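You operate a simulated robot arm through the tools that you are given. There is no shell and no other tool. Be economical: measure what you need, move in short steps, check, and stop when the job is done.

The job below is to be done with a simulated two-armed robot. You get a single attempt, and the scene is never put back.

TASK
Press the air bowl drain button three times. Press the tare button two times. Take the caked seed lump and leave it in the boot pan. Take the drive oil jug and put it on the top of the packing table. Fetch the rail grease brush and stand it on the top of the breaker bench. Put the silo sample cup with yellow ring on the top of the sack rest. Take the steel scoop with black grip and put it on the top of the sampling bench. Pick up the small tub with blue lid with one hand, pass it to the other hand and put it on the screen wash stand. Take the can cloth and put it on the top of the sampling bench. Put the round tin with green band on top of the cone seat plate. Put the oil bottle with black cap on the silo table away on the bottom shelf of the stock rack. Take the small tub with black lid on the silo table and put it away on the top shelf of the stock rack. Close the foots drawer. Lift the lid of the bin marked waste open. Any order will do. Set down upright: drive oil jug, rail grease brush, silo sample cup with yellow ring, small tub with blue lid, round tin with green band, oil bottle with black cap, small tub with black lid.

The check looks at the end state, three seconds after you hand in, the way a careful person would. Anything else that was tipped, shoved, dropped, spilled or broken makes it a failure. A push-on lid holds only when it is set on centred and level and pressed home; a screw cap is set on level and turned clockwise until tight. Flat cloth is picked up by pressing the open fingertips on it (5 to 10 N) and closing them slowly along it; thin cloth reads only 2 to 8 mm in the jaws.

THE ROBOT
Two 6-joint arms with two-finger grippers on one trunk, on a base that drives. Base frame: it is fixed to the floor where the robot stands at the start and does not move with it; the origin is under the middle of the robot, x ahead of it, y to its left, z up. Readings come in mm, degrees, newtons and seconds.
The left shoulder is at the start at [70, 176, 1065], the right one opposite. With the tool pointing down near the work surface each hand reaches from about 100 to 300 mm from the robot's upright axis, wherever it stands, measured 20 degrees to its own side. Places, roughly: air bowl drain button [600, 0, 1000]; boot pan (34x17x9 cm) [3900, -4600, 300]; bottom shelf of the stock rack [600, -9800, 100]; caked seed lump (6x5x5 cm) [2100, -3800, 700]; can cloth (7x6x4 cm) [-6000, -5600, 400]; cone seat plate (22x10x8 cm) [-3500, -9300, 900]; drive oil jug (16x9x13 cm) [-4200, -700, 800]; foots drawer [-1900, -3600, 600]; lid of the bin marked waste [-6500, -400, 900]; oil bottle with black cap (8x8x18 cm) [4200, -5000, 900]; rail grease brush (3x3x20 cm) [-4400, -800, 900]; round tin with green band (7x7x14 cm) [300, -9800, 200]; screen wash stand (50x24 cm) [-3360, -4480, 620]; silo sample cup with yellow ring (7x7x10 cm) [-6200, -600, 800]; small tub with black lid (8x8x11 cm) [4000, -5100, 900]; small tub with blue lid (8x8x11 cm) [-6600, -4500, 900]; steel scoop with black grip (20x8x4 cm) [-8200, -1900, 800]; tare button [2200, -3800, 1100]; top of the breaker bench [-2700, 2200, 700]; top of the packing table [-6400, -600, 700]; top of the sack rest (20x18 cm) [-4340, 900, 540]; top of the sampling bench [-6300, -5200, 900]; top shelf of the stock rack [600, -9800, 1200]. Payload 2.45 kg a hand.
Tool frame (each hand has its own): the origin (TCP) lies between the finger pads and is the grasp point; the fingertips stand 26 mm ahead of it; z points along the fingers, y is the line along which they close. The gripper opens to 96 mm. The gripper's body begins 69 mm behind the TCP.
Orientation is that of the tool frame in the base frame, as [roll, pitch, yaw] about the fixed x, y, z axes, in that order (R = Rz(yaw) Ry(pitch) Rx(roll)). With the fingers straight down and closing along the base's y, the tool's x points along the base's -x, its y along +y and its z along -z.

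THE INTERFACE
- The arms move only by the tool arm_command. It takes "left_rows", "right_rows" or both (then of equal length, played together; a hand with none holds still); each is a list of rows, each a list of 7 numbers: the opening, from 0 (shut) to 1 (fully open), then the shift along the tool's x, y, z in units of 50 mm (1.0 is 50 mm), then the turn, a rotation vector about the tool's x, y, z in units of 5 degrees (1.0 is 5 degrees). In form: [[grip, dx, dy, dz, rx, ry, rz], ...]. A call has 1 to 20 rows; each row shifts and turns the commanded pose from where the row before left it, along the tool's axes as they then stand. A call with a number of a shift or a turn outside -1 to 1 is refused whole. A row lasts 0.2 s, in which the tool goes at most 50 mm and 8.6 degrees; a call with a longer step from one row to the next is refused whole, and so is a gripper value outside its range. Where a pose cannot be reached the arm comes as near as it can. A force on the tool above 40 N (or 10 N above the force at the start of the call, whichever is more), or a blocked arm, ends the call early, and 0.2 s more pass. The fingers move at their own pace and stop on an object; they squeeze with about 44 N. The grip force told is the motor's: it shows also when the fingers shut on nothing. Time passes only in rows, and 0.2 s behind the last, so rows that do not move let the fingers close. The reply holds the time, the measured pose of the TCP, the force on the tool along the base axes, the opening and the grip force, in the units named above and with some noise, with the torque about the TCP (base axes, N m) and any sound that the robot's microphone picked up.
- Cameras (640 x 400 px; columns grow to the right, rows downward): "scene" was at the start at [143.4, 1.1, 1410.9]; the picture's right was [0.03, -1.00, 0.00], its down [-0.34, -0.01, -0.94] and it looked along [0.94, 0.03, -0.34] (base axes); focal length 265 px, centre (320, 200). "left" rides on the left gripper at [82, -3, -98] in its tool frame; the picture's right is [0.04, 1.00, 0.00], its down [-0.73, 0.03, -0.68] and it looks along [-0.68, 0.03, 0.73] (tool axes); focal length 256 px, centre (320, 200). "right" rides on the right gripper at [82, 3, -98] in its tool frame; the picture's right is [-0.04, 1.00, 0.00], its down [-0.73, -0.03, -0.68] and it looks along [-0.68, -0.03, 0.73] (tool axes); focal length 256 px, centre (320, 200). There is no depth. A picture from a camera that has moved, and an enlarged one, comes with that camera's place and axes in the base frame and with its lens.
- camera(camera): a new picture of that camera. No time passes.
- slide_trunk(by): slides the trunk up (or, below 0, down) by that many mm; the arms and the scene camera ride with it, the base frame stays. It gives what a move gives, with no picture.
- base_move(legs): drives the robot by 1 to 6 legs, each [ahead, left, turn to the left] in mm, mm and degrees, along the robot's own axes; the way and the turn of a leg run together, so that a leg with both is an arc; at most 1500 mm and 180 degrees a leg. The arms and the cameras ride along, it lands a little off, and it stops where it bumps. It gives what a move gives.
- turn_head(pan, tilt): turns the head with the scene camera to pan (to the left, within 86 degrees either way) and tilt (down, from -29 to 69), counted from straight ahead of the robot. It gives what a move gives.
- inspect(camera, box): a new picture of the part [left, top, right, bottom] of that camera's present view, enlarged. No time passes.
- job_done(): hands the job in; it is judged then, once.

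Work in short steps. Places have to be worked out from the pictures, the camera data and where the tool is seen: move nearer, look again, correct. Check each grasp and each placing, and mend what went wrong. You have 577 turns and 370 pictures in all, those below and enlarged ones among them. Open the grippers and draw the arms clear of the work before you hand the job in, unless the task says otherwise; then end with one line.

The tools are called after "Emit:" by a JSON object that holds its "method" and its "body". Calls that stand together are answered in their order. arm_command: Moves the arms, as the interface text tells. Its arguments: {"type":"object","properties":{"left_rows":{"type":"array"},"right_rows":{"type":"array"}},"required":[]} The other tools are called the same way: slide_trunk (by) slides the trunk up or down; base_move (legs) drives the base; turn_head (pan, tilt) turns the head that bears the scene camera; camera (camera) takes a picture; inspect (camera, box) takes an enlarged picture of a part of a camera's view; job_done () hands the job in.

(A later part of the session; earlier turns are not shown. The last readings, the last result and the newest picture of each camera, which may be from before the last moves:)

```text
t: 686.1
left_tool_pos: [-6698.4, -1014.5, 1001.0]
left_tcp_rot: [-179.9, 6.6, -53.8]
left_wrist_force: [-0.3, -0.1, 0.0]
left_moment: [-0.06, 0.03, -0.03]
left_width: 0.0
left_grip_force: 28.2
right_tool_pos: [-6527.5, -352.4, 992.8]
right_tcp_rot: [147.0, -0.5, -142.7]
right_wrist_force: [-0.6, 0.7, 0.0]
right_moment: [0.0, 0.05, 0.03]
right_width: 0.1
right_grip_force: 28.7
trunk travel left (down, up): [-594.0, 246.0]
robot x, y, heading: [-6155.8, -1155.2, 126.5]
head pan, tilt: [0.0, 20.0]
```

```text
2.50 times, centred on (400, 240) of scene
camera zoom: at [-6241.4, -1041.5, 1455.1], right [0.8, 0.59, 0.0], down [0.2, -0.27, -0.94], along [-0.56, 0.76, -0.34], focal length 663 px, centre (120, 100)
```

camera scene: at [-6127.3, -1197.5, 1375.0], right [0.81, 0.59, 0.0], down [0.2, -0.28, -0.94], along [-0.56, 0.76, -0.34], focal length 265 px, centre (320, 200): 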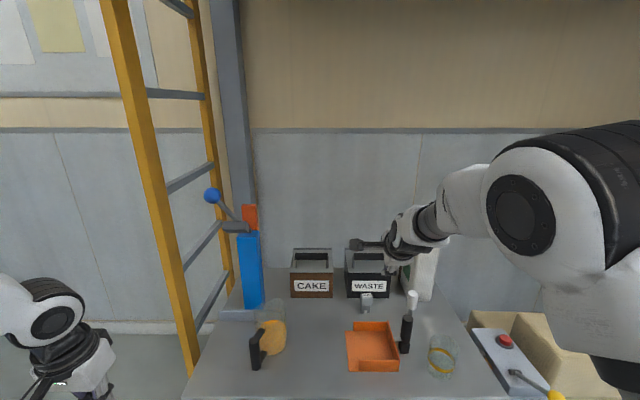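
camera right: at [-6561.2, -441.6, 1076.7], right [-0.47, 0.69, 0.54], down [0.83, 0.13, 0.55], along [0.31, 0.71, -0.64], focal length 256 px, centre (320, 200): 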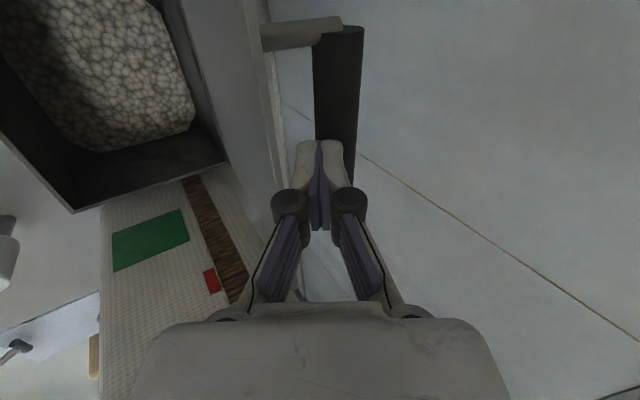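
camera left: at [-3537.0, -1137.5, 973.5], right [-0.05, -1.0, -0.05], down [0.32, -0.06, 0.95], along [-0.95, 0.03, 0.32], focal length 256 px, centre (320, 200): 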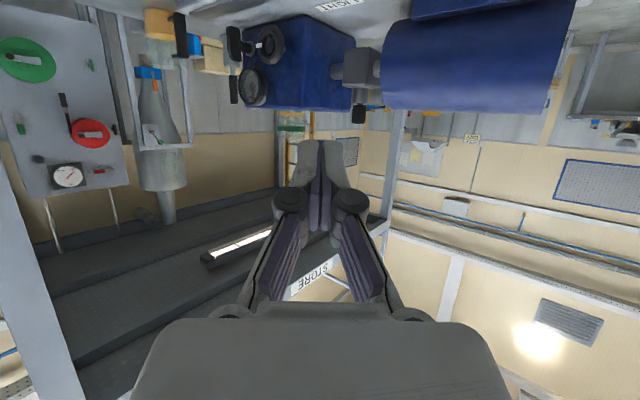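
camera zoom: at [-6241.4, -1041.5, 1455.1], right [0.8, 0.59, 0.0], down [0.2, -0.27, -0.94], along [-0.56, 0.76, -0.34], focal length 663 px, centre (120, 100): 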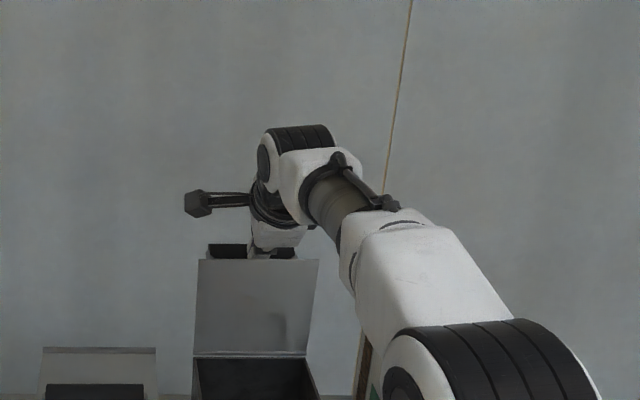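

The lid stands nearly upright with its inner face toward me. I push 25 mm more, then look.

Emit:
{"method": "base_move", "body": {"legs": [[25, 0, 0]]}}

Emit:
{"method": "inspect", "body": {"camera": "scene", "box": [300, 160, 500, 320]}}

Emit:
{"method": "camera", "body": {"camera": "right"}}

```text
t: 686.9
left_tool_pos: [-6712.4, -993.7, 1000.8]
left_tcp_rot: [-179.9, 6.4, -53.7]
left_wrist_force: [-0.1, 0.1, -0.5]
left_moment: [-0.07, 0.01, 0.01]
left_width: 0.0
left_grip_force: 28.5
right_tool_pos: [-6543.7, -331.7, 992.0]
right_tcp_rot: [147.2, -0.5, -142.7]
right_wrist_force: [-0.6, 0.9, 0.4]
right_moment: [-0.04, -0.01, -0.01]
right_width: 0.0
right_grip_force: 28.5
trunk travel left (down, up): [-594.0, 246.0]
robot x, y, heading: [-6175.2, -1132.4, 126.5]
head pan, tilt: [0.0, 20.0]
```

```text
2.50 times, centred on (400, 240) of scene
camera zoom: at [-6257.3, -1020.2, 1454.9], right [0.8, 0.59, 0.0], down [0.2, -0.28, -0.94], along [-0.56, 0.76, -0.34], focal length 663 px, centre (120, 100)
```

zoom: 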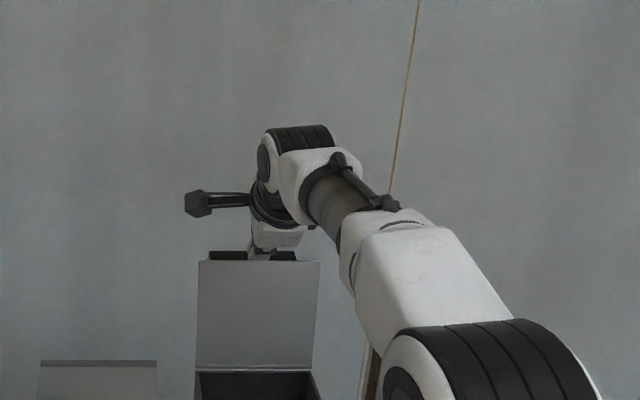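

```text
114 pictures are left
camera right: at [-6576.7, -420.5, 1075.6], right [-0.47, 0.69, 0.54], down [0.83, 0.13, 0.55], along [0.31, 0.71, -0.64], focal length 256 px, centre (320, 200)
```

right: 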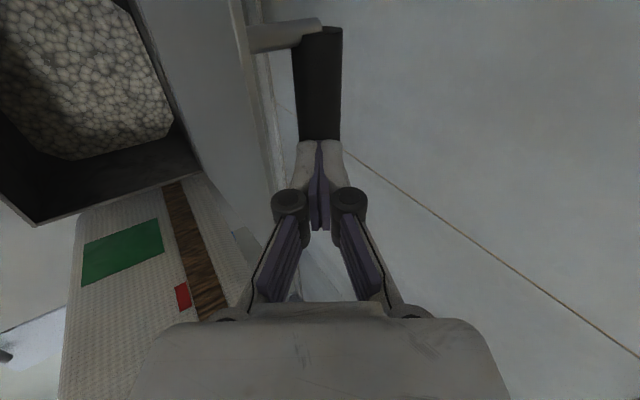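

Emit:
{"method": "base_move", "body": {"legs": [[25, 0, 0]]}}

Emit:
{"method": "camera", "body": {"camera": "right"}}

Emit:
{"method": "camera", "body": {"camera": "scene"}}

```text
t: 687.7
left_tool_pos: [-6726.5, -976.5, 1001.9]
left_tcp_rot: [-179.9, 6.7, -53.7]
left_wrist_force: [-0.4, 0.2, 1.1]
left_moment: [0.0, 0.01, -0.01]
left_width: 0.1
left_grip_force: 28.8
right_tool_pos: [-6557.9, -312.7, 993.1]
right_tcp_rot: [146.9, -0.5, -142.7]
right_wrist_force: [0.5, 0.2, 0.3]
right_moment: [0.01, 0.02, -0.02]
right_width: 0.0
right_grip_force: 28.5
trunk travel left (down, up): [-594.0, 246.0]
robot x, y, heading: [-6184.4, -1111.9, 126.5]
head pan, tilt: [0.0, 20.0]
```

```text
113 pictures are left
camera right: at [-6590.3, -402.4, 1077.6], right [-0.47, 0.69, 0.54], down [0.83, 0.13, 0.55], along [0.31, 0.71, -0.64], focal length 256 px, centre (320, 200)
```

right: 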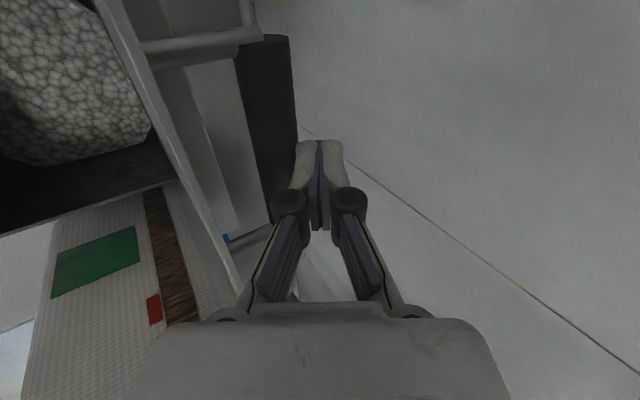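

```text
112 pictures are left
camera scene: at [-6270.3, -1002.6, 1455.3], right [0.8, 0.59, 0.0], down [0.2, -0.27, -0.94], along [-0.56, 0.76, -0.34], focal length 265 px, centre (320, 200)
```

scene: 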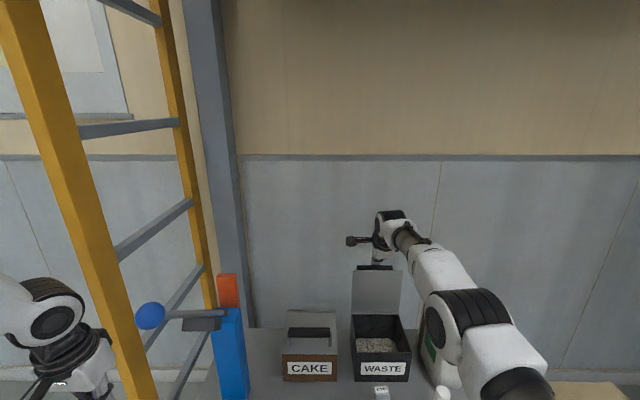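

The lid stands by itself and the hand is free. I raise straight up 150 mm, back off, and look.

Emit:
{"method": "slide_trunk", "body": {"by": 150}}

Emit:
{"method": "base_move", "body": {"legs": [[-250, 0, 0]]}}

Emit:
{"method": "turn_head", "body": {"pan": 0, "tilt": 35}}

Emit:
{"method": "camera", "body": {"camera": "scene"}}

Emit:
{"method": "camera", "body": {"camera": "right"}}

```text
t: 689.5
left_tool_pos: [-6728.1, -973.6, 1150.9]
left_tcp_rot: [-179.9, 6.5, -53.7]
left_wrist_force: [0.0, 0.2, 0.4]
left_moment: [0.01, 0.04, 0.0]
left_width: 0.1
left_grip_force: 28.3
right_tool_pos: [-6558.4, -311.8, 1141.5]
right_tcp_rot: [147.1, -0.4, -142.7]
right_wrist_force: [-0.8, -0.9, 0.2]
right_moment: [-0.04, -0.02, -0.02]
right_width: 0.0
right_grip_force: 28.3
trunk travel left (down, up): [-744.0, 96.0]
robot x, y, heading: [-6185.7, -1114.6, 126.4]
head pan, tilt: [0.0, 20.0]
```

```text
t: 691.3
left_tool_pos: [-6580.9, -1173.8, 1150.1]
left_tcp_rot: [-179.9, 6.4, -53.6]
left_wrist_force: [-0.2, 0.3, -0.6]
left_moment: [-0.02, -0.01, -0.01]
left_width: 0.0
left_grip_force: 28.1
right_tool_pos: [-6411.7, -511.6, 1140.8]
right_tcp_rot: [147.2, -0.5, -142.5]
right_wrist_force: [-0.3, -0.1, 0.0]
right_moment: [0.01, 0.03, -0.01]
right_width: 0.1
right_grip_force: 28.3
trunk travel left (down, up): [-744.0, 96.0]
robot x, y, heading: [-6039.0, -1314.2, 126.5]
head pan, tilt: [0.0, 20.0]
```

```text
t: 692.0
left_tool_pos: [-6579.6, -1175.8, 1150.5]
left_tcp_rot: [-179.9, 6.5, -53.6]
left_wrist_force: [0.4, 0.0, 0.7]
left_moment: [-0.03, 0.02, 0.02]
left_width: 0.1
left_grip_force: 29.0
right_tool_pos: [-6410.4, -514.5, 1141.7]
right_tcp_rot: [147.2, -0.5, -142.6]
right_wrist_force: [-0.7, -0.2, -0.2]
right_moment: [-0.03, 0.01, 0.03]
right_width: 0.0
right_grip_force: 28.5
trunk travel left (down, up): [-744.0, 96.0]
robot x, y, heading: [-6037.7, -1311.3, 126.7]
head pan, tilt: [0.0, 35.0]
```

```text
111 pictures are left
camera scene: at [-6120.3, -1206.0, 1581.3], right [0.8, 0.59, 0.0], down [0.34, -0.46, -0.82], along [-0.49, 0.66, -0.57], focal length 265 px, centre (320, 200)
```

scene: 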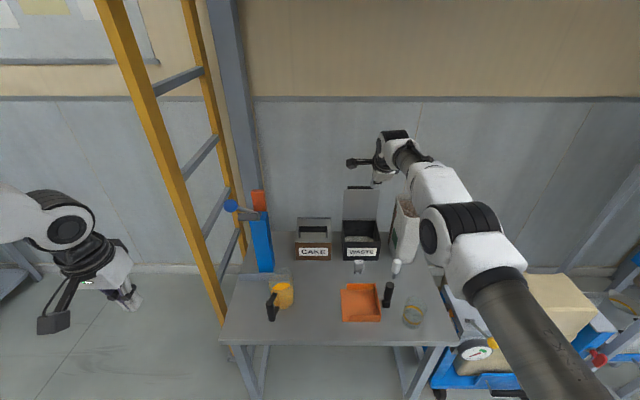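

```text
110 pictures are left
camera right: at [-6443.8, -602.4, 1226.4], right [-0.47, 0.69, 0.54], down [0.83, 0.14, 0.55], along [0.31, 0.71, -0.64], focal length 256 px, centre (320, 200)
```

right: 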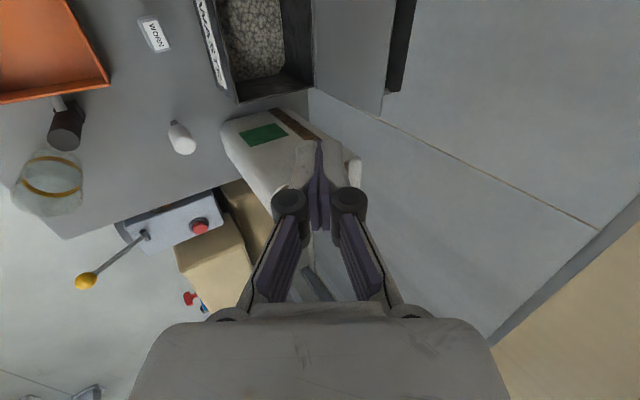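

The waste bin's lid stands open. Next the yellow-ringed cup at about (-6164, -618). I back up, unroll the right tool and set its tilt.

Emit:
{"method": "base_move", "body": {"legs": [[-300, -100, 0]]}}

Emit:
{"method": "arm_command", "body": {"right_rows": [[1, 0, 0, 0, 0, 0, -1], [1, 0, 0, 0, 0, 0, -1], [1, 0, 0, 0, 0, 0, -1], [1, 0, 0, 0, 0, 0, -1], [1, 0, 0, 0, 0, 0, -1], [1, 0, 0, 0, 0, 0, -1], [1, 0, 0, 0, 0, 0, -1], [1, 0, 0, 0, 0, 0, -1], [1, 0, 0, 0, 0, 0, -1], [1, 0, 0, 0, 0, 0, -1], [1, 0, 0, 0, 0, 0, -1], [1, 0, 0, 0, 0, 0, -1], [1, 0, 0, 0, 0, 0, -1], [1, 0, 0, 0, 0, 0, -1], [1, 0, 0, 0, 0, 0, -1], [1, 0, 0, 0, 0, 0, -1], [1, 0, 0, 0, 0, 0, -1], [1, 0, 0, 0, 0, 0, -1]]}}

Emit:
{"method": "arm_command", "body": {"right_rows": [[1, 0, 0, 0, 0, -1, 0], [1, 0, 0, 0, 0, -1, 0], [1, 0, 0, 0, 0, -1, 0], [1, 0, 0, 0, 0, -1, 0], [1, 0, 0, 0, 0, -0.6, 0]]}}

Emit:
{"method": "slide_trunk", "body": {"by": -300}}

Emit:
{"method": "camera", "body": {"camera": "right"}}

```text
t: 694.2
left_tool_pos: [-6321.6, -1356.0, 1149.6]
left_tcp_rot: [-179.8, 6.3, -53.8]
left_wrist_force: [0.3, 0.2, -0.6]
left_moment: [-0.02, 0.01, 0.02]
left_width: 0.0
left_grip_force: 28.5
right_tool_pos: [-6150.3, -694.7, 1140.6]
right_tcp_rot: [147.2, -0.5, -142.8]
right_wrist_force: [0.2, -0.6, 0.1]
right_moment: [0.01, -0.05, 0.01]
right_width: 0.0
right_grip_force: 28.4
trunk travel left (down, up): [-744.0, 96.0]
robot x, y, heading: [-5777.8, -1496.9, 126.3]
head pan, tilt: [0.0, 35.0]
```

```text
t: 698.0
left_tool_pos: [-6320.1, -1359.4, 1150.5]
left_tcp_rot: [-179.9, 6.4, -53.8]
left_wrist_force: [-0.1, -0.5, -0.4]
left_moment: [0.01, 0.01, -0.02]
left_width: 0.0
left_grip_force: 28.6
right_tool_pos: [-6150.7, -695.4, 1142.0]
right_tcp_rot: [179.4, 32.8, -53.1]
right_wrist_force: [0.5, 0.4, 0.7]
right_moment: [0.01, 0.02, -0.04]
right_width: 96.1
right_grip_force: 0.1
trunk travel left (down, up): [-744.0, 96.0]
robot x, y, heading: [-5782.6, -1497.1, 126.1]
head pan, tilt: [0.0, 35.0]
```

```text
t: 699.2
left_tool_pos: [-6321.2, -1357.7, 1151.0]
left_tcp_rot: [-179.9, 6.4, -53.7]
left_wrist_force: [0.1, 0.4, -0.3]
left_moment: [0.03, 0.0, 0.0]
left_width: 0.0
left_grip_force: 29.1
right_tool_pos: [-6148.9, -693.6, 1142.8]
right_tcp_rot: [179.7, 54.3, -53.5]
right_wrist_force: [-0.5, 0.6, -0.5]
right_moment: [-0.01, -0.01, -0.01]
right_width: 95.9
right_grip_force: 0.0
trunk travel left (down, up): [-744.0, 96.0]
robot x, y, heading: [-5780.5, -1497.7, 126.4]
head pan, tilt: [0.0, 35.0]
```

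```text
t: 702.2
left_tool_pos: [-6321.7, -1358.4, 850.8]
left_tcp_rot: [-179.8, 6.5, -53.8]
left_wrist_force: [-0.3, -0.2, -0.2]
left_moment: [0.0, 0.04, 0.02]
left_width: 0.0
left_grip_force: 28.8
right_tool_pos: [-6148.6, -693.7, 842.6]
right_tcp_rot: [179.7, 54.4, -53.6]
right_wrist_force: [0.3, 0.0, 0.1]
right_moment: [0.03, 0.01, 0.01]
right_width: 96.2
right_grip_force: 0.1
trunk travel left (down, up): [-444.0, 396.0]
robot x, y, heading: [-5780.3, -1501.7, 126.5]
head pan, tilt: [0.0, 35.0]
```

```text
109 pictures are left
camera right: at [-6074.1, -797.6, 832.7], right [-0.82, -0.58, 0.03], down [0.1, -0.08, 0.99], along [-0.57, 0.81, 0.12], focal length 256 px, centre (320, 200)
```

right: 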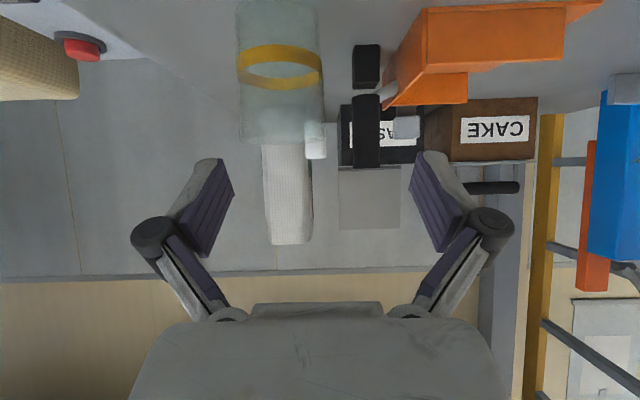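

The cup is 33 mm to the right and ~87 mm ahead of the hand. I shift right 33, lower 69, and look.

Emit:
{"method": "base_move", "body": {"legs": [[0, -33, 0]]}}

Emit:
{"method": "slide_trunk", "body": {"by": -69}}

Emit:
{"method": "camera", "body": {"camera": "right"}}

```text
t: 703.0
left_tool_pos: [-6293.6, -1338.4, 851.8]
left_tcp_rot: [-179.9, 6.5, -53.9]
left_wrist_force: [-0.2, 0.3, 0.1]
left_moment: [-0.03, 0.02, 0.0]
left_width: 0.0
left_grip_force: 28.8
right_tool_pos: [-6121.5, -673.8, 841.6]
right_tcp_rot: [179.7, 54.2, -53.7]
right_wrist_force: [0.1, -0.1, 0.5]
right_moment: [-0.01, 0.04, 0.02]
right_width: 95.8
right_grip_force: 0.1
trunk travel left (down, up): [-444.0, 396.0]
robot x, y, heading: [-5754.3, -1479.5, 126.5]
head pan, tilt: [0.0, 35.0]
```

```text
t: 704.1
left_tool_pos: [-6295.0, -1338.2, 782.6]
left_tcp_rot: [-179.9, 6.5, -53.8]
left_wrist_force: [0.1, -0.8, 0.3]
left_moment: [0.01, 0.0, 0.02]
left_width: 0.1
left_grip_force: 28.7
right_tool_pos: [-6121.9, -673.7, 774.0]
right_tcp_rot: [179.7, 54.2, -53.5]
right_wrist_force: [0.0, 0.3, 0.6]
right_moment: [-0.01, 0.0, 0.0]
right_width: 95.9
right_grip_force: 0.0
trunk travel left (down, up): [-375.0, 465.0]
robot x, y, heading: [-5755.6, -1478.3, 126.2]
head pan, tilt: [0.0, 35.0]
```

```text
108 pictures are left
camera right: at [-6048.1, -778.6, 763.9], right [-0.82, -0.58, 0.04], down [0.1, -0.08, 0.99], along [-0.57, 0.81, 0.12], focal length 256 px, centre (320, 200)
```

right: 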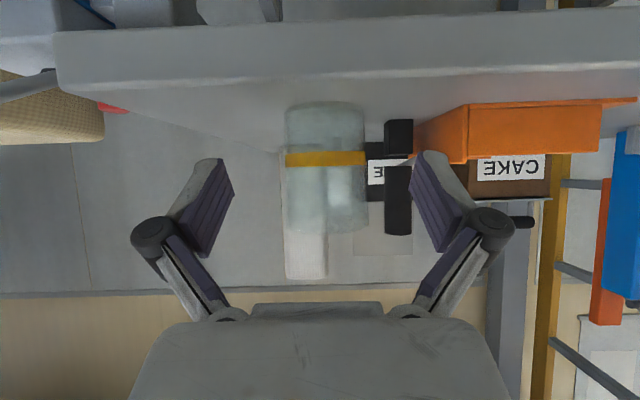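

I narrow the opening to 0.84 because a black-handled tool stands close on the left, and advance 50 mm.

Emit:
{"method": "arm_command", "body": {"right_rows": [[0.84, 0, 0, 0, 0, 0, 0], [0.84, 0, 0, 0, 0, 0, 0]]}}

Emit:
{"method": "base_move", "body": {"legs": [[50, 4, 0]]}}

Emit:
{"method": "camera", "body": {"camera": "right"}}

```text
t: 704.7
left_tool_pos: [-6295.7, -1338.7, 782.0]
left_tcp_rot: [-179.9, 6.5, -53.8]
left_wrist_force: [0.0, 0.6, -0.2]
left_moment: [0.0, -0.01, 0.04]
left_width: 0.0
left_grip_force: 28.6
right_tool_pos: [-6121.1, -673.9, 772.4]
right_tcp_rot: [179.7, 54.3, -53.5]
right_wrist_force: [-0.5, -0.3, 0.1]
right_moment: [-0.03, -0.03, 0.01]
right_width: 80.6
right_grip_force: 0.1
trunk travel left (down, up): [-375.0, 465.0]
robot x, y, heading: [-5753.3, -1476.8, 126.4]
head pan, tilt: [0.0, 35.0]
```

```text
t: 705.6
left_tool_pos: [-6327.3, -1299.2, 781.4]
left_tcp_rot: [-179.9, 6.5, -53.8]
left_wrist_force: [-0.2, 0.3, -0.1]
left_moment: [-0.03, -0.01, -0.01]
left_width: 0.2
left_grip_force: 28.9
right_tool_pos: [-6155.0, -635.7, 771.4]
right_tcp_rot: [179.8, 54.1, -53.6]
right_wrist_force: [-0.7, -0.3, -1.2]
right_moment: [0.05, 0.06, -0.01]
right_width: 80.8
right_grip_force: 0.0
trunk travel left (down, up): [-375.0, 465.0]
robot x, y, heading: [-5787.8, -1443.3, 126.4]
head pan, tilt: [0.0, 35.0]
```

```text
107 pictures are left
camera right: at [-6082.0, -739.8, 762.0], right [-0.82, -0.58, 0.03], down [0.1, -0.08, 0.99], along [-0.57, 0.81, 0.12], focal length 256 px, centre (320, 200)
```

right: 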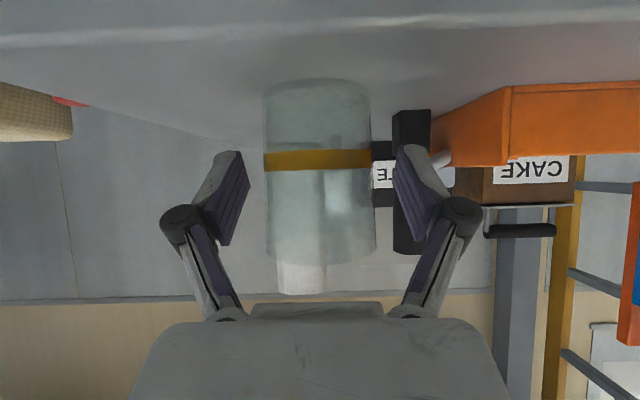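

The tool stands slightly deeper than my fingertips will reach. I advance 44 mm and close.

Emit:
{"method": "base_move", "body": {"legs": [[43, -1, 0]]}}

Emit:
{"method": "arm_command", "body": {"right_rows": [[0.7, 0, 0, 0, 0, 0, 0], [0.5, 0, 0, 0, 0, 0, 0], [0, 0, 0, 0, 0, 0, 0], [0, 0, 0, 0, 0, 0, 0]]}}

Emit:
{"method": "slide_trunk", "body": {"by": 60}}

Emit:
{"method": "camera", "body": {"camera": "right"}}

```text
t: 706.5
left_tool_pos: [-6354.0, -1264.3, 780.1]
left_tcp_rot: [-179.9, 6.4, -53.9]
left_wrist_force: [-0.7, 0.8, -0.5]
left_moment: [-0.03, -0.03, 0.03]
left_width: 0.0
left_grip_force: 29.2
right_tool_pos: [-6180.2, -600.1, 770.7]
right_tcp_rot: [179.8, 54.1, -53.6]
right_wrist_force: [-0.6, -0.6, -0.3]
right_moment: [0.01, 0.03, -0.01]
right_width: 80.4
right_grip_force: 0.1
trunk travel left (down, up): [-375.0, 465.0]
robot x, y, heading: [-5815.8, -1406.6, 126.2]
head pan, tilt: [0.0, 35.0]
```

```text
t: 707.5
left_tool_pos: [-6353.3, -1266.5, 781.5]
left_tcp_rot: [-179.9, 6.6, -53.8]
left_wrist_force: [-0.4, -0.3, -0.5]
left_moment: [0.01, 0.0, 0.0]
left_width: 0.1
left_grip_force: 28.2
right_tool_pos: [-6179.7, -601.3, 771.1]
right_tcp_rot: [179.8, 54.2, -53.6]
right_wrist_force: [-0.6, 0.7, -0.9]
right_moment: [0.01, 0.01, 0.0]
right_width: 62.5
right_grip_force: 43.5
trunk travel left (down, up): [-375.0, 465.0]
robot x, y, heading: [-5812.1, -1406.8, 126.2]
head pan, tilt: [0.0, 35.0]
```

```text
t: 708.5
left_tool_pos: [-6352.9, -1266.0, 842.2]
left_tcp_rot: [-179.9, 6.5, -53.8]
left_wrist_force: [-0.3, -0.2, 0.2]
left_moment: [-0.01, -0.02, 0.0]
left_width: 0.0
left_grip_force: 29.0
right_tool_pos: [-6179.5, -602.7, 832.5]
right_tcp_rot: [179.8, 54.1, -53.6]
right_wrist_force: [-0.1, -0.3, 0.2]
right_moment: [0.01, -0.02, -0.05]
right_width: 62.6
right_grip_force: 43.2
trunk travel left (down, up): [-435.0, 405.0]
robot x, y, heading: [-5814.7, -1407.5, 126.4]
head pan, tilt: [0.0, 35.0]
```

```text
106 pictures are left
camera right: at [-6106.3, -705.1, 822.7], right [-0.82, -0.58, 0.03], down [0.1, -0.08, 0.99], along [-0.57, 0.81, 0.12], focal length 256 px, centre (320, 200)
```

right: 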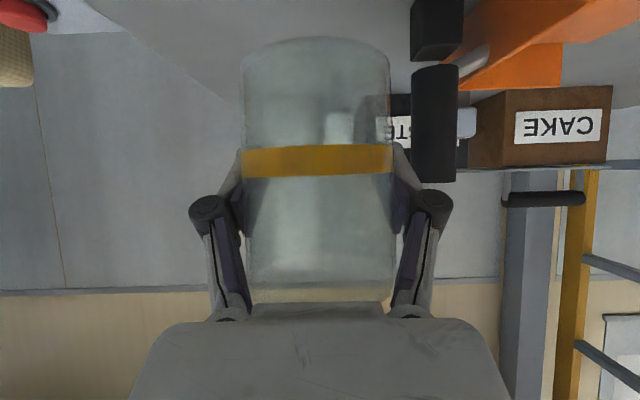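

The cup is held. Next I'll fetch the grease brush with the left hand from the bench's west side. I back out, turn to heading 36° and raise the right hand.

Emit:
{"method": "slide_trunk", "body": {"by": 100}}

Emit:
{"method": "base_move", "body": {"legs": [[-400, 0, 0], [0, 0, -90]]}}

Emit:
{"method": "arm_command", "body": {"right_rows": [[0, -0.35, 0, -0.75, 0, 0, 0], [0, -0.35, 0, -0.75, 0, 0, 0], [0, -0.35, 0, -0.75, 0, 0, 0], [0, -0.35, 0, -0.75, 0, 0, 0], [0, -0.35, 0, -0.75, 0, 0, 0], [0, -0.35, 0, -0.75, 0, 0, 0]], "left_rows": [[0, -0.3, 0, 0, 0, -1, 0], [0, -0.3, 0, 0, 0, -1, 0], [0, -0.3, 0, 0, 0, -1, 0], [0, -0.3, 0, 0, 0, -1, 0], [0, -0.5, 0, 0.2, 0, -1, 0], [0, -0.5, 0, 0.3, 0, -1, 0]]}}

Emit:
{"method": "arm_command", "body": {"left_rows": [[0.6, -0.5, 0, 0.4, 0, -1, 0], [0.6, -0.5, 0, 0.5, 0, -1, 0], [0.6, -0.4, 0, 0.7, 0, -1, 0], [0.6, -0.3, 0, 0.8, 0, -1, 0], [0.6, -0.2, 0, 0.9, 0, -1, 0], [0.6, 0, 0, 0.9, 0, 0, 0]]}}

Emit:
{"method": "turn_head", "body": {"pan": 5, "tilt": 15}}

Emit:
{"method": "camera", "body": {"camera": "scene"}}

```text
t: 709.8
left_tool_pos: [-6353.8, -1265.6, 941.5]
left_tcp_rot: [-179.9, 6.4, -53.8]
left_wrist_force: [0.1, 0.7, 0.9]
left_moment: [0.03, 0.0, -0.01]
left_width: 0.1
left_grip_force: 28.1
right_tool_pos: [-6179.9, -600.5, 931.5]
right_tcp_rot: [179.7, 54.0, -53.6]
right_wrist_force: [-0.6, -0.1, -1.0]
right_moment: [-0.03, 0.01, 0.01]
right_width: 62.2
right_grip_force: 43.6
trunk travel left (down, up): [-535.0, 305.0]
robot x, y, heading: [-5814.7, -1407.7, 126.5]
head pan, tilt: [0.0, 35.0]
```

```text
t: 711.6
left_tool_pos: [-6220.8, -1421.2, 933.5]
left_tcp_rot: [179.8, 5.1, -56.4]
left_wrist_force: [-0.2, 0.0, 0.0]
left_moment: [0.0, -0.02, 0.01]
left_width: 0.1
left_grip_force: 28.4
right_tool_pos: [-6020.6, -764.3, 920.3]
right_tcp_rot: [179.6, 53.2, -56.1]
right_wrist_force: [-0.6, 0.0, 0.1]
right_moment: [0.02, 0.03, 0.03]
right_width: 62.1
right_grip_force: 44.1
trunk travel left (down, up): [-535.0, 305.0]
robot x, y, heading: [-5681.8, -1592.0, 123.9]
head pan, tilt: [0.0, 35.0]
stopped in leg 1: the robot was blocked; the commanded pose is now the measured one
```

```text
t: 713.0
left_tool_pos: [-6278.0, -1344.0, 955.8]
left_tcp_rot: [-179.8, 36.3, -55.7]
left_wrist_force: [-0.6, -0.6, 0.4]
left_moment: [0.01, 0.0, -0.03]
left_width: 0.2
left_grip_force: 28.8
right_tool_pos: [-5952.5, -879.5, 1147.6]
right_tcp_rot: [179.8, 54.0, -55.4]
right_wrist_force: [0.2, 0.8, -1.0]
right_moment: [0.01, 0.0, 0.03]
right_width: 62.1
right_grip_force: 43.7
trunk travel left (down, up): [-535.0, 305.0]
robot x, y, heading: [-5681.5, -1597.4, 124.4]
head pan, tilt: [0.0, 35.0]
```

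```text
t: 714.4
left_tool_pos: [-6429.6, -1180.6, 993.8]
left_tcp_rot: [175.1, 55.6, -55.8]
left_wrist_force: [-0.1, -0.3, 0.4]
left_moment: [0.02, -0.02, 0.02]
left_width: 57.6
left_grip_force: 0.1
left hand out of reach, approached as far as the arm can: row 3, 4, 5, 6
right_tool_pos: [-5953.7, -875.8, 1146.6]
right_tcp_rot: [179.8, 53.9, -55.6]
right_wrist_force: [-1.3, 0.6, -0.4]
right_moment: [0.03, 0.02, -0.06]
right_width: 62.0
right_grip_force: 43.9
trunk travel left (down, up): [-535.0, 305.0]
robot x, y, heading: [-5682.3, -1592.1, 124.2]
head pan, tilt: [0.0, 35.0]
```

```text
t: 715.2
left_tool_pos: [-6427.0, -1181.8, 995.9]
left_tcp_rot: [175.0, 55.7, -56.0]
left_wrist_force: [0.5, 0.5, -1.1]
left_moment: [0.02, 0.03, -0.04]
left_width: 57.8
left_grip_force: 0.1
right_tool_pos: [-5951.9, -875.4, 1147.9]
right_tcp_rot: [179.8, 54.0, -55.7]
right_wrist_force: [-0.2, -0.4, 0.6]
right_moment: [0.04, 0.0, 0.02]
right_width: 62.1
right_grip_force: 44.3
trunk travel left (down, up): [-535.0, 305.0]
robot x, y, heading: [-5682.9, -1593.5, 124.0]
head pan, tilt: [5.0, 15.0]
```

```text
105 pictures are left
camera scene: at [-5769.2, -1482.5, 1404.0], right [0.78, 0.63, 0.0], down [0.16, -0.2, -0.97], along [-0.61, 0.75, -0.26], focal length 265 px, centre (320, 200)
```

scene: 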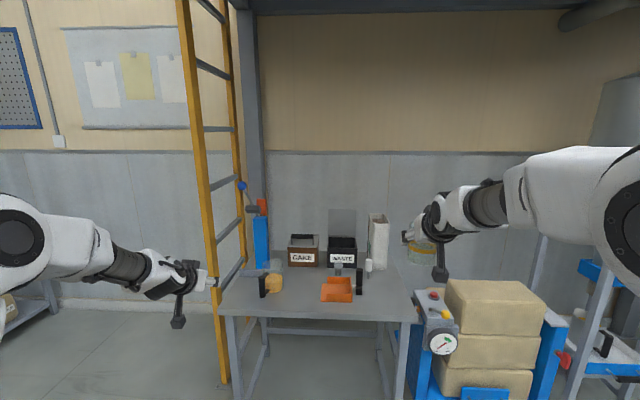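

The left elbow had touched the post when backing. I step right 350 mm first, then back up and turn to heading 36°.

Emit:
{"method": "base_move", "body": {"legs": [[0, -350, 0], [-400, 0, 0], [0, 0, -88]]}}

Emit:
{"method": "camera", "body": {"camera": "scene"}}

```text
t: 723.3
left_tool_pos: [-4786.1, -963.3, 996.3]
left_tcp_rot: [174.9, 55.7, -143.6]
left_wrist_force: [-0.4, 0.2, 0.2]
left_moment: [0.02, 0.01, -0.02]
left_width: 57.7
left_grip_force: 0.1
right_tool_pos: [-4461.1, -1426.4, 1147.4]
right_tcp_rot: [179.7, 54.0, -143.3]
right_wrist_force: [0.2, 0.1, -0.8]
right_moment: [0.02, -0.03, -0.02]
right_width: 61.7
right_grip_force: 44.5
trunk travel left (down, up): [-535.0, 305.0]
robot x, y, heading: [-5172.3, -1721.2, 36.5]
head pan, tilt: [5.0, 15.0]
```

```text
104 pictures are left
camera scene: at [-5058.8, -1634.4, 1404.1], right [0.66, -0.75, 0.0], down [-0.19, -0.17, -0.97], along [0.72, 0.64, -0.26], focal length 265 px, centre (320, 200)
```

scene: 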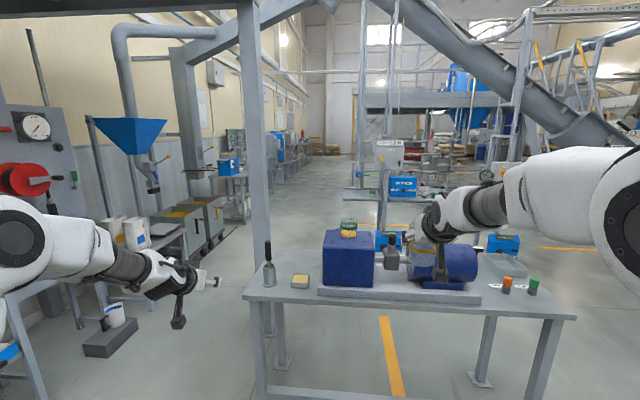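

The brush stands in its steel cup at the bench's near end, about (-4452, -808). I look through the left camera.

Emit:
{"method": "base_move", "body": {"legs": [[100, -74, 0]]}}

Emit:
{"method": "camera", "body": {"camera": "left"}}

```text
t: 724.5
left_tool_pos: [-4663.6, -964.5, 996.0]
left_tcp_rot: [175.0, 55.7, -143.6]
left_wrist_force: [0.9, 0.1, 0.2]
left_moment: [0.0, -0.02, -0.01]
left_width: 57.5
left_grip_force: 0.0
right_tool_pos: [-4339.5, -1426.3, 1146.6]
right_tcp_rot: [179.8, 54.0, -143.3]
right_wrist_force: [-0.2, -0.6, -0.3]
right_moment: [0.0, 0.02, -0.01]
right_width: 61.7
right_grip_force: 44.6
trunk travel left (down, up): [-535.0, 305.0]
robot x, y, heading: [-5043.8, -1726.0, 36.5]
head pan, tilt: [5.0, 15.0]
```

```text
103 pictures are left
camera left: at [-4757.5, -1050.1, 983.3], right [-0.67, 0.75, 0.02], down [-0.1, -0.11, 0.99], along [0.74, 0.66, 0.15], focal length 256 px, centre (320, 200)
```

left: 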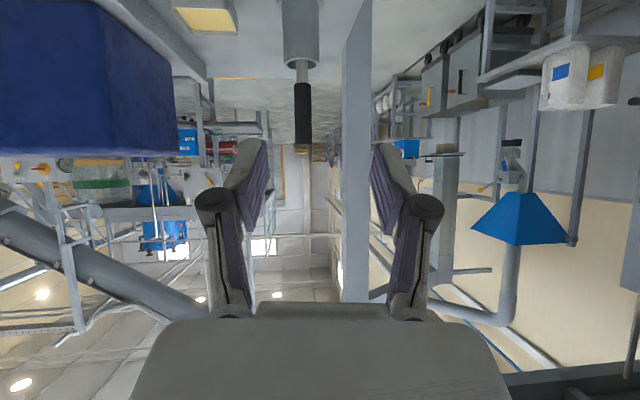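

Handle spans z 868–959, 27 mm to the right. I lower 71 mm and go 190 ahead, 27 right, then recheck.

Emit:
{"method": "slide_trunk", "body": {"by": -71}}

Emit:
{"method": "base_move", "body": {"legs": [[0, -27, 0], [170, 0, 0]]}}

Emit:
{"method": "camera", "body": {"camera": "left"}}

Emit:
{"method": "camera", "body": {"camera": "scene"}}

```text
t: 725.6
left_tool_pos: [-4663.1, -965.3, 925.4]
left_tcp_rot: [175.0, 55.6, -143.5]
left_wrist_force: [-0.4, 0.3, -0.9]
left_moment: [-0.01, 0.02, 0.03]
left_width: 57.9
left_grip_force: 0.0
right_tool_pos: [-4338.7, -1426.3, 1076.7]
right_tcp_rot: [179.8, 54.0, -143.3]
right_wrist_force: [0.2, -0.2, 0.0]
right_moment: [0.01, 0.0, 0.01]
right_width: 61.7
right_grip_force: 43.8
trunk travel left (down, up): [-464.0, 376.0]
robot x, y, heading: [-5046.1, -1728.8, 36.4]
head pan, tilt: [5.0, 15.0]
```

```text
t: 727.5
left_tool_pos: [-4507.4, -884.5, 923.9]
left_tcp_rot: [175.1, 55.6, -143.7]
left_wrist_force: [0.6, -0.4, -0.6]
left_moment: [0.01, 0.03, 0.03]
left_width: 57.7
left_grip_force: 0.0
right_tool_pos: [-4184.6, -1349.1, 1075.7]
right_tcp_rot: [179.7, 54.0, -143.4]
right_wrist_force: [1.0, -0.9, -1.1]
right_moment: [0.0, -0.01, 0.0]
right_width: 61.7
right_grip_force: 43.8
trunk travel left (down, up): [-464.0, 376.0]
robot x, y, heading: [-4894.1, -1646.3, 36.6]
head pan, tilt: [5.0, 15.0]
```

```text
102 pictures are left
camera left: at [-4602.9, -971.3, 911.8], right [-0.67, 0.75, 0.02], down [-0.1, -0.11, 0.99], along [0.74, 0.66, 0.15], focal length 256 px, centre (320, 200)
```

left: 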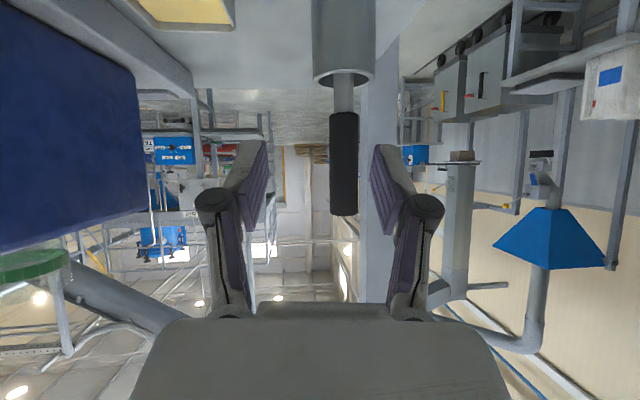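

```text
101 pictures are left
camera scene: at [-4781.4, -1556.3, 1333.0], right [0.66, -0.75, 0.0], down [-0.2, -0.17, -0.97], along [0.72, 0.64, -0.26], focal length 265 px, centre (320, 200)
```

scene: 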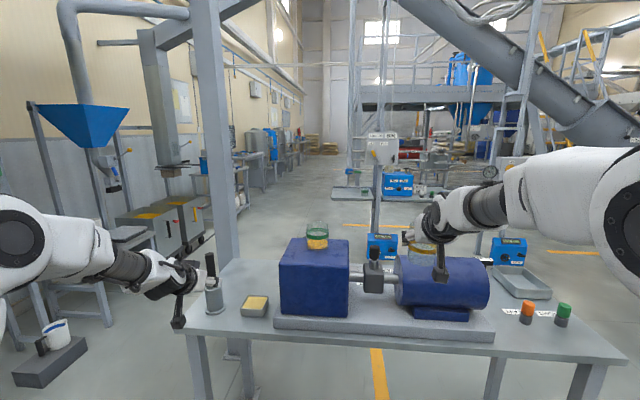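

Tool axis points 6° left of heading; the handle is 90 mm ahead and 30 mm left. I move left 24 first, then ahead 88 with 6 left.

Emit:
{"method": "base_move", "body": {"legs": [[0, 24, 0], [86, 6, 0]]}}

Emit:
{"method": "camera", "body": {"camera": "left"}}

```text
t: 729.0
left_tool_pos: [-4456.7, -809.5, 923.5]
left_tcp_rot: [175.0, 55.6, -143.7]
left_wrist_force: [-0.1, 0.6, 0.3]
left_moment: [-0.03, 0.0, 0.02]
left_width: 57.6
left_grip_force: 0.2
right_tool_pos: [-4134.6, -1273.0, 1076.1]
right_tcp_rot: [179.9, 54.0, -143.3]
right_wrist_force: [-0.7, 0.5, -0.7]
right_moment: [0.01, -0.04, 0.0]
right_width: 61.4
right_grip_force: 43.8
trunk travel left (down, up): [-464.0, 376.0]
robot x, y, heading: [-4841.5, -1573.4, 36.3]
head pan, tilt: [5.0, 15.0]
```

```text
100 pictures are left
camera left: at [-4551.5, -895.5, 911.4], right [-0.67, 0.75, 0.02], down [-0.1, -0.11, 0.99], along [0.74, 0.66, 0.15], focal length 256 px, centre (320, 200)
```

left: 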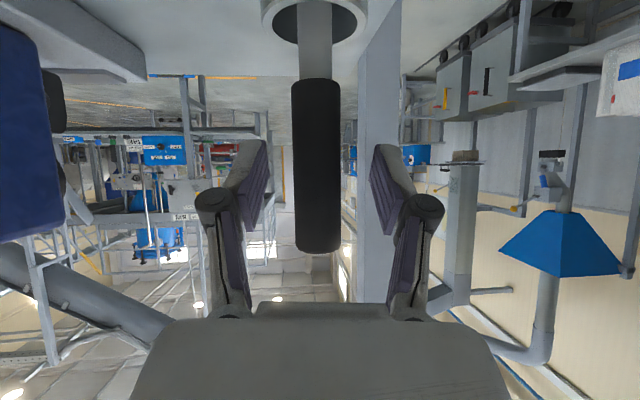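

Handle centred between the fingers. I close the left gripper and lift straight up 150 mm.

Emit:
{"method": "arm_command", "body": {"left_rows": [[0.4, 0, 0, 0, 0, 0, 0], [0.2, 0, 0, 0, 0, 0, 0], [0, 0, 0, 0, 0, 0, 0], [0, 0, 0, 0, 0, 0, 0]]}}

Emit:
{"method": "slide_trunk", "body": {"by": 60}}

Emit:
{"method": "slide_trunk", "body": {"by": 110}}

Emit:
{"method": "camera", "body": {"camera": "left"}}

Emit:
{"method": "inspect", "body": {"camera": "scene", "box": [130, 150, 290, 320]}}

```text
t: 730.0
left_tool_pos: [-4458.3, -810.7, 925.7]
left_tcp_rot: [174.9, 55.7, -143.9]
left_wrist_force: [0.2, -1.2, 5.2]
left_moment: [-0.01, -0.19, -0.02]
left_width: 23.0
left_grip_force: 44.3
right_tool_pos: [-4133.8, -1273.9, 1076.8]
right_tcp_rot: [179.8, 53.9, -143.4]
right_wrist_force: [1.0, -0.8, -0.2]
right_moment: [-0.03, 0.01, -0.02]
right_width: 61.5
right_grip_force: 44.7
trunk travel left (down, up): [-464.0, 376.0]
robot x, y, heading: [-4837.5, -1570.3, 36.6]
head pan, tilt: [5.0, 15.0]
```

```text
t: 731.0
left_tool_pos: [-4458.3, -810.5, 983.1]
left_tcp_rot: [175.0, 55.7, -143.6]
left_wrist_force: [-0.3, 0.0, -1.0]
left_moment: [-0.03, -0.02, -0.02]
left_width: 23.3
left_grip_force: 44.3
right_tool_pos: [-4134.5, -1273.6, 1135.0]
right_tcp_rot: [179.7, 54.0, -143.4]
right_wrist_force: [0.0, -0.1, 0.2]
right_moment: [0.01, -0.01, 0.03]
right_width: 61.0
right_grip_force: 44.2
trunk travel left (down, up): [-524.0, 316.0]
robot x, y, heading: [-4841.9, -1571.6, 36.5]
head pan, tilt: [5.0, 15.0]
```

```text
t: 732.4
left_tool_pos: [-4456.6, -810.4, 1095.1]
left_tcp_rot: [175.0, 55.7, -143.7]
left_wrist_force: [0.5, 1.0, -1.1]
left_moment: [-0.01, -0.01, 0.01]
left_width: 23.3
left_grip_force: 44.2
right_tool_pos: [-4134.2, -1273.1, 1245.2]
right_tcp_rot: [179.9, 53.9, -143.4]
right_wrist_force: [-0.7, 0.7, -0.7]
right_moment: [0.0, 0.0, 0.0]
right_width: 61.2
right_grip_force: 44.2
trunk travel left (down, up): [-634.0, 206.0]
robot x, y, heading: [-4840.9, -1572.6, 36.3]
head pan, tilt: [5.0, 15.0]
```

```text
99 pictures are left
camera left: at [-4551.8, -896.0, 1081.9], right [-0.67, 0.75, 0.02], down [-0.1, -0.11, 0.99], along [0.74, 0.66, 0.15], focal length 256 px, centre (320, 200)
```

left: 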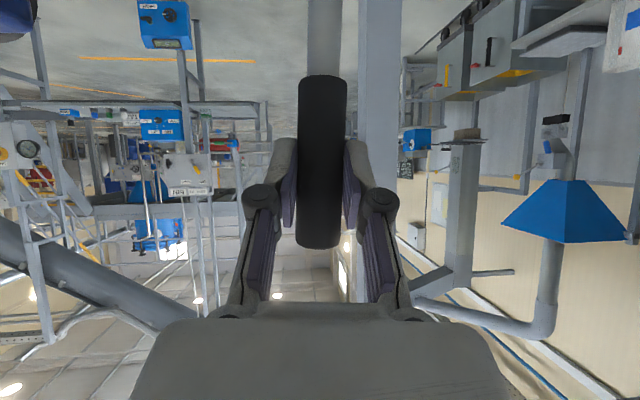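

```text
2.35 times, centred on (210, 235) of scene
camera zoom: at [-4730.8, -1480.9, 1503.0], right [0.66, -0.75, 0.0], down [-0.19, -0.17, -0.97], along [0.72, 0.64, -0.26], focal length 624 px, centre (579, 118)
```

zoom: 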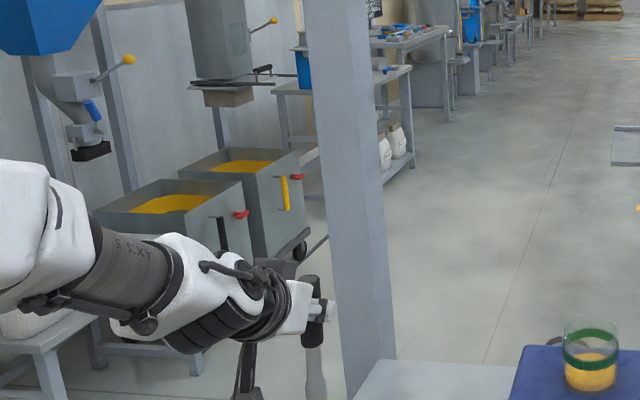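

The brush hangs clear of its cup. I take both objects around the bench's south end toward the sack rest (north-east side), in safe legs.

Emit:
{"method": "base_move", "body": {"legs": [[-350, 0, 0], [265, -1200, 0], [0, -430, 0], [0, 0, 90], [40, -1000, 0], [40, -970, 0]]}}

Emit:
{"method": "camera", "body": {"camera": "scene"}}

```text
t: 755.9
left_tool_pos: [-3205.9, -1284.0, 1094.3]
left_tcp_rot: [174.9, 55.8, -52.5]
left_wrist_force: [-0.2, -0.5, -0.9]
left_moment: [-0.02, 0.01, -0.01]
left_width: 23.4
left_grip_force: 43.8
right_tool_pos: [-2749.3, -950.4, 1245.9]
right_tcp_rot: [179.9, 54.0, -52.1]
right_wrist_force: [-0.8, 0.1, -0.4]
right_moment: [-0.02, -0.02, 0.0]
right_width: 60.9
right_grip_force: 43.5
trunk travel left (down, up): [-634.0, 206.0]
robot x, y, heading: [-2436.3, -1647.1, 127.6]
head pan, tilt: [5.0, 15.0]
```

```text
97 pictures are left
camera scene: at [-2531.4, -1544.9, 1503.1], right [0.74, 0.68, 0.0], down [0.18, -0.19, -0.97], along [-0.65, 0.71, -0.26], focal length 265 px, centre (320, 200)
```

scene: 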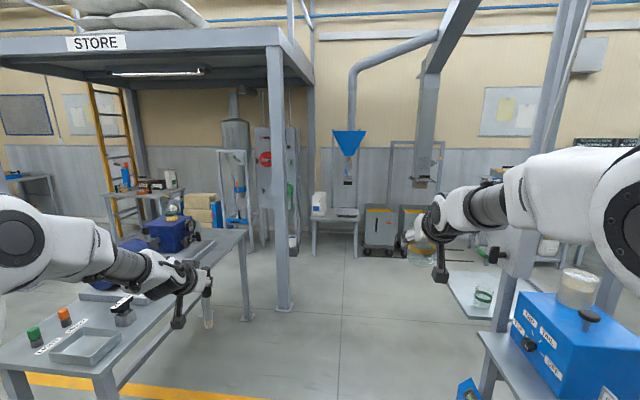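

Emit:
{"method": "inspect", "body": {"camera": "scene", "box": [290, 110, 470, 270]}}

```text
2.50 times, centred on (380, 190) of scene
camera zoom: at [-2531.4, -1544.9, 1503.1], right [0.74, 0.68, 0.0], down [0.18, -0.19, -0.97], along [-0.65, 0.71, -0.26], focal length 663 px, centre (170, 225)
```

zoom: 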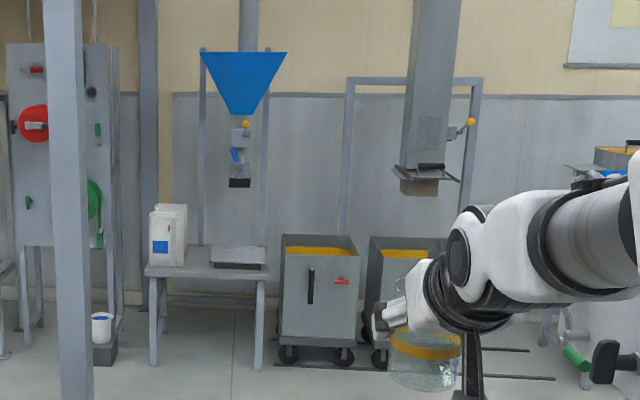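

The sack rest is the raised plate on the small table under the blue funnel. I drive 1400 mm ahead (a bit left) and look again.

Emit:
{"method": "base_move", "body": {"legs": [[700, 60, 0], [700, 40, 0]]}}

Emit:
{"method": "turn_head", "body": {"pan": -5, "tilt": 22}}

Emit:
{"method": "camera", "body": {"camera": "scene"}}

```text
t: 762.5
left_tool_pos: [-4059.6, -342.0, 1093.3]
left_tcp_rot: [175.2, 55.1, -52.2]
left_wrist_force: [7.3, -7.0, 3.9]
left_moment: [0.09, -0.04, -0.19]
left_width: 23.4
left_grip_force: 43.6
right_tool_pos: [-3612.2, -2.8, 1245.8]
right_tcp_rot: [179.8, 53.9, -51.6]
right_wrist_force: [0.1, 0.0, -0.6]
right_moment: [-0.03, -0.02, 0.02]
right_width: 61.0
right_grip_force: 44.0
trunk travel left (down, up): [-634.0, 206.0]
robot x, y, heading: [-3299.1, -701.1, 128.3]
head pan, tilt: [5.0, 15.0]
stopped in leg 2: the force on the tool passed its limit at 161 N (the readings are from after the stop); the commanded pose is now the measured one
```

```text
t: 763.2
left_tool_pos: [-4059.1, -340.7, 1093.5]
left_tcp_rot: [175.3, 54.9, -52.1]
left_wrist_force: [7.1, -6.9, 2.8]
left_moment: [0.08, -0.02, -0.22]
left_width: 23.2
left_grip_force: 43.6
right_tool_pos: [-3611.9, -1.6, 1247.2]
right_tcp_rot: [179.7, 54.0, -51.6]
right_wrist_force: [0.6, 0.3, -0.8]
right_moment: [0.0, 0.03, -0.01]
right_width: 60.7
right_grip_force: 44.1
trunk travel left (down, up): [-634.0, 206.0]
robot x, y, heading: [-3291.4, -699.1, 128.1]
head pan, tilt: [-5.0, 22.0]
```

```text
95 pictures are left
camera scene: at [-3373.7, -585.2, 1492.1], right [0.84, 0.55, 0.0], down [0.2, -0.31, -0.93], along [-0.51, 0.78, -0.37], focal length 265 px, centre (320, 200)
```

scene: 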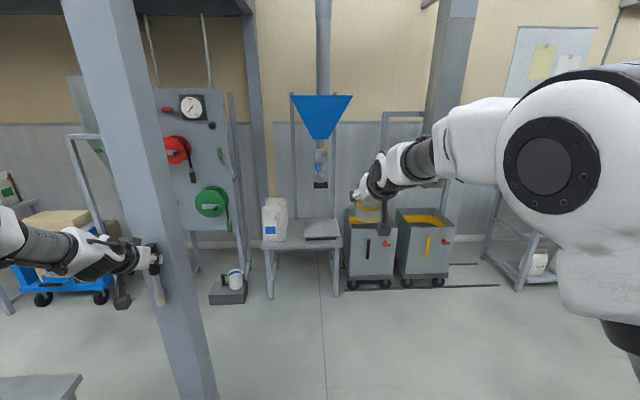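

The left hand touched the post. I back off 150 mm and check the brush.

Emit:
{"method": "base_move", "body": {"legs": [[-150, 0, 0]]}}

Emit:
{"method": "camera", "body": {"camera": "left"}}

Emit:
{"method": "inspect", "body": {"camera": "scene", "box": [0, 180, 220, 340]}}

```text
t: 764.5
left_tool_pos: [-3969.5, -456.9, 1090.2]
left_tcp_rot: [175.3, 54.9, -52.1]
left_wrist_force: [-0.2, 0.9, -0.8]
left_moment: [0.01, 0.03, -0.02]
left_width: 23.2
left_grip_force: 44.3
right_tool_pos: [-3521.4, -117.1, 1243.4]
right_tcp_rot: [179.9, 53.7, -51.6]
right_wrist_force: [-0.1, -0.4, -0.1]
right_moment: [-0.01, -0.01, -0.01]
right_width: 60.9
right_grip_force: 44.5
trunk travel left (down, up): [-634.0, 206.0]
robot x, y, heading: [-3200.1, -816.9, 128.1]
head pan, tilt: [-5.0, 22.0]
```

```text
94 pictures are left
camera left: at [-3882.3, -551.4, 1080.1], right [-0.73, -0.68, 0.01], down [0.1, -0.09, 0.99], along [-0.67, 0.73, 0.13], focal length 256 px, centre (320, 200)
```

left: 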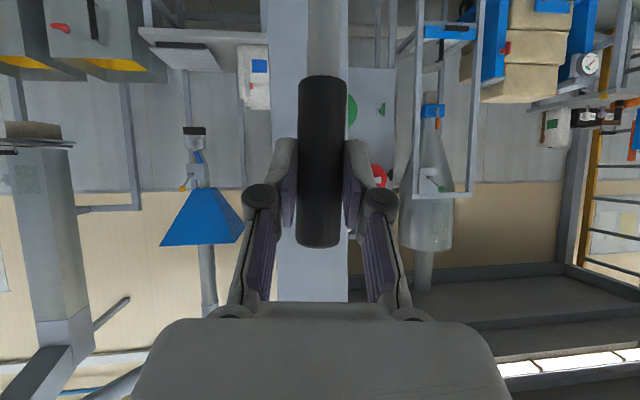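

```text
2.50 times, centred on (110, 260) of scene
camera zoom: at [-3284.1, -699.9, 1491.4], right [0.84, 0.55, 0.0], down [0.21, -0.31, -0.93], along [-0.51, 0.78, -0.38], focal length 663 px, centre (845, 50)
```

zoom: 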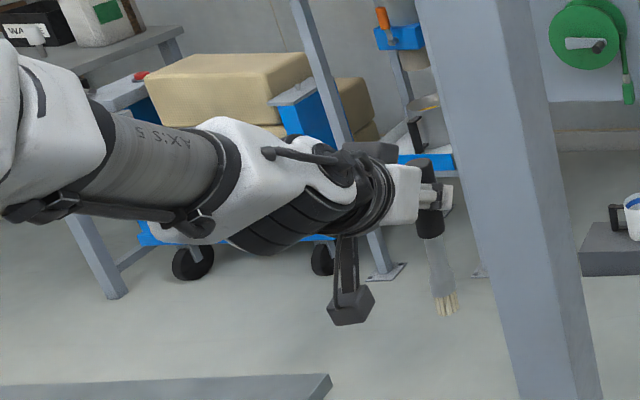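

The brush is still firmly held. I sidestep right 300 mm, then go ahead 850 and turn slightly left, keeping clear of the post.

Emit:
{"method": "base_move", "body": {"legs": [[0, -300, 0], [850, 0, 0], [0, 0, 15]]}}

Emit:
{"method": "camera", "body": {"camera": "scene"}}

```text
t: 771.6
left_tool_pos: [-4329.0, 184.8, 1091.0]
left_tcp_rot: [175.3, 54.9, -37.0]
left_wrist_force: [0.5, 0.1, 0.3]
left_moment: [0.04, -0.02, -0.01]
left_width: 23.4
left_grip_force: 43.4
right_tool_pos: [-3986.6, 630.9, 1243.6]
right_tcp_rot: [179.8, 53.8, -36.4]
right_wrist_force: [-0.4, 0.0, 0.4]
right_moment: [0.01, 0.04, 0.03]
right_width: 60.7
right_grip_force: 43.6
trunk travel left (down, up): [-634.0, 206.0]
robot x, y, heading: [-3492.5, 40.1, 143.4]
head pan, tilt: [-5.0, 22.0]
```

```text
92 pictures are left
camera scene: at [-3604.4, 131.2, 1491.7], right [0.66, 0.75, 0.0], down [0.28, -0.25, -0.93], along [-0.69, 0.61, -0.38], focal length 265 px, centre (320, 200)
```

scene: 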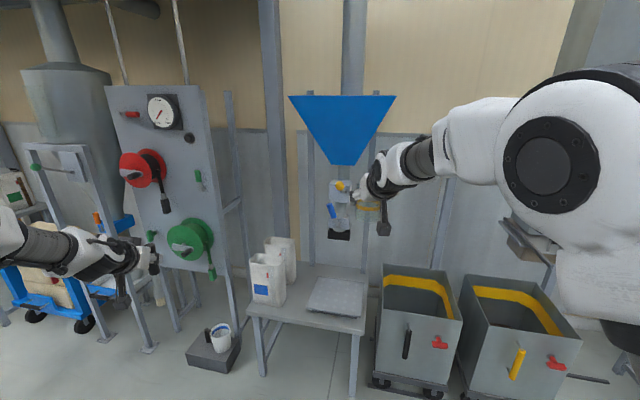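

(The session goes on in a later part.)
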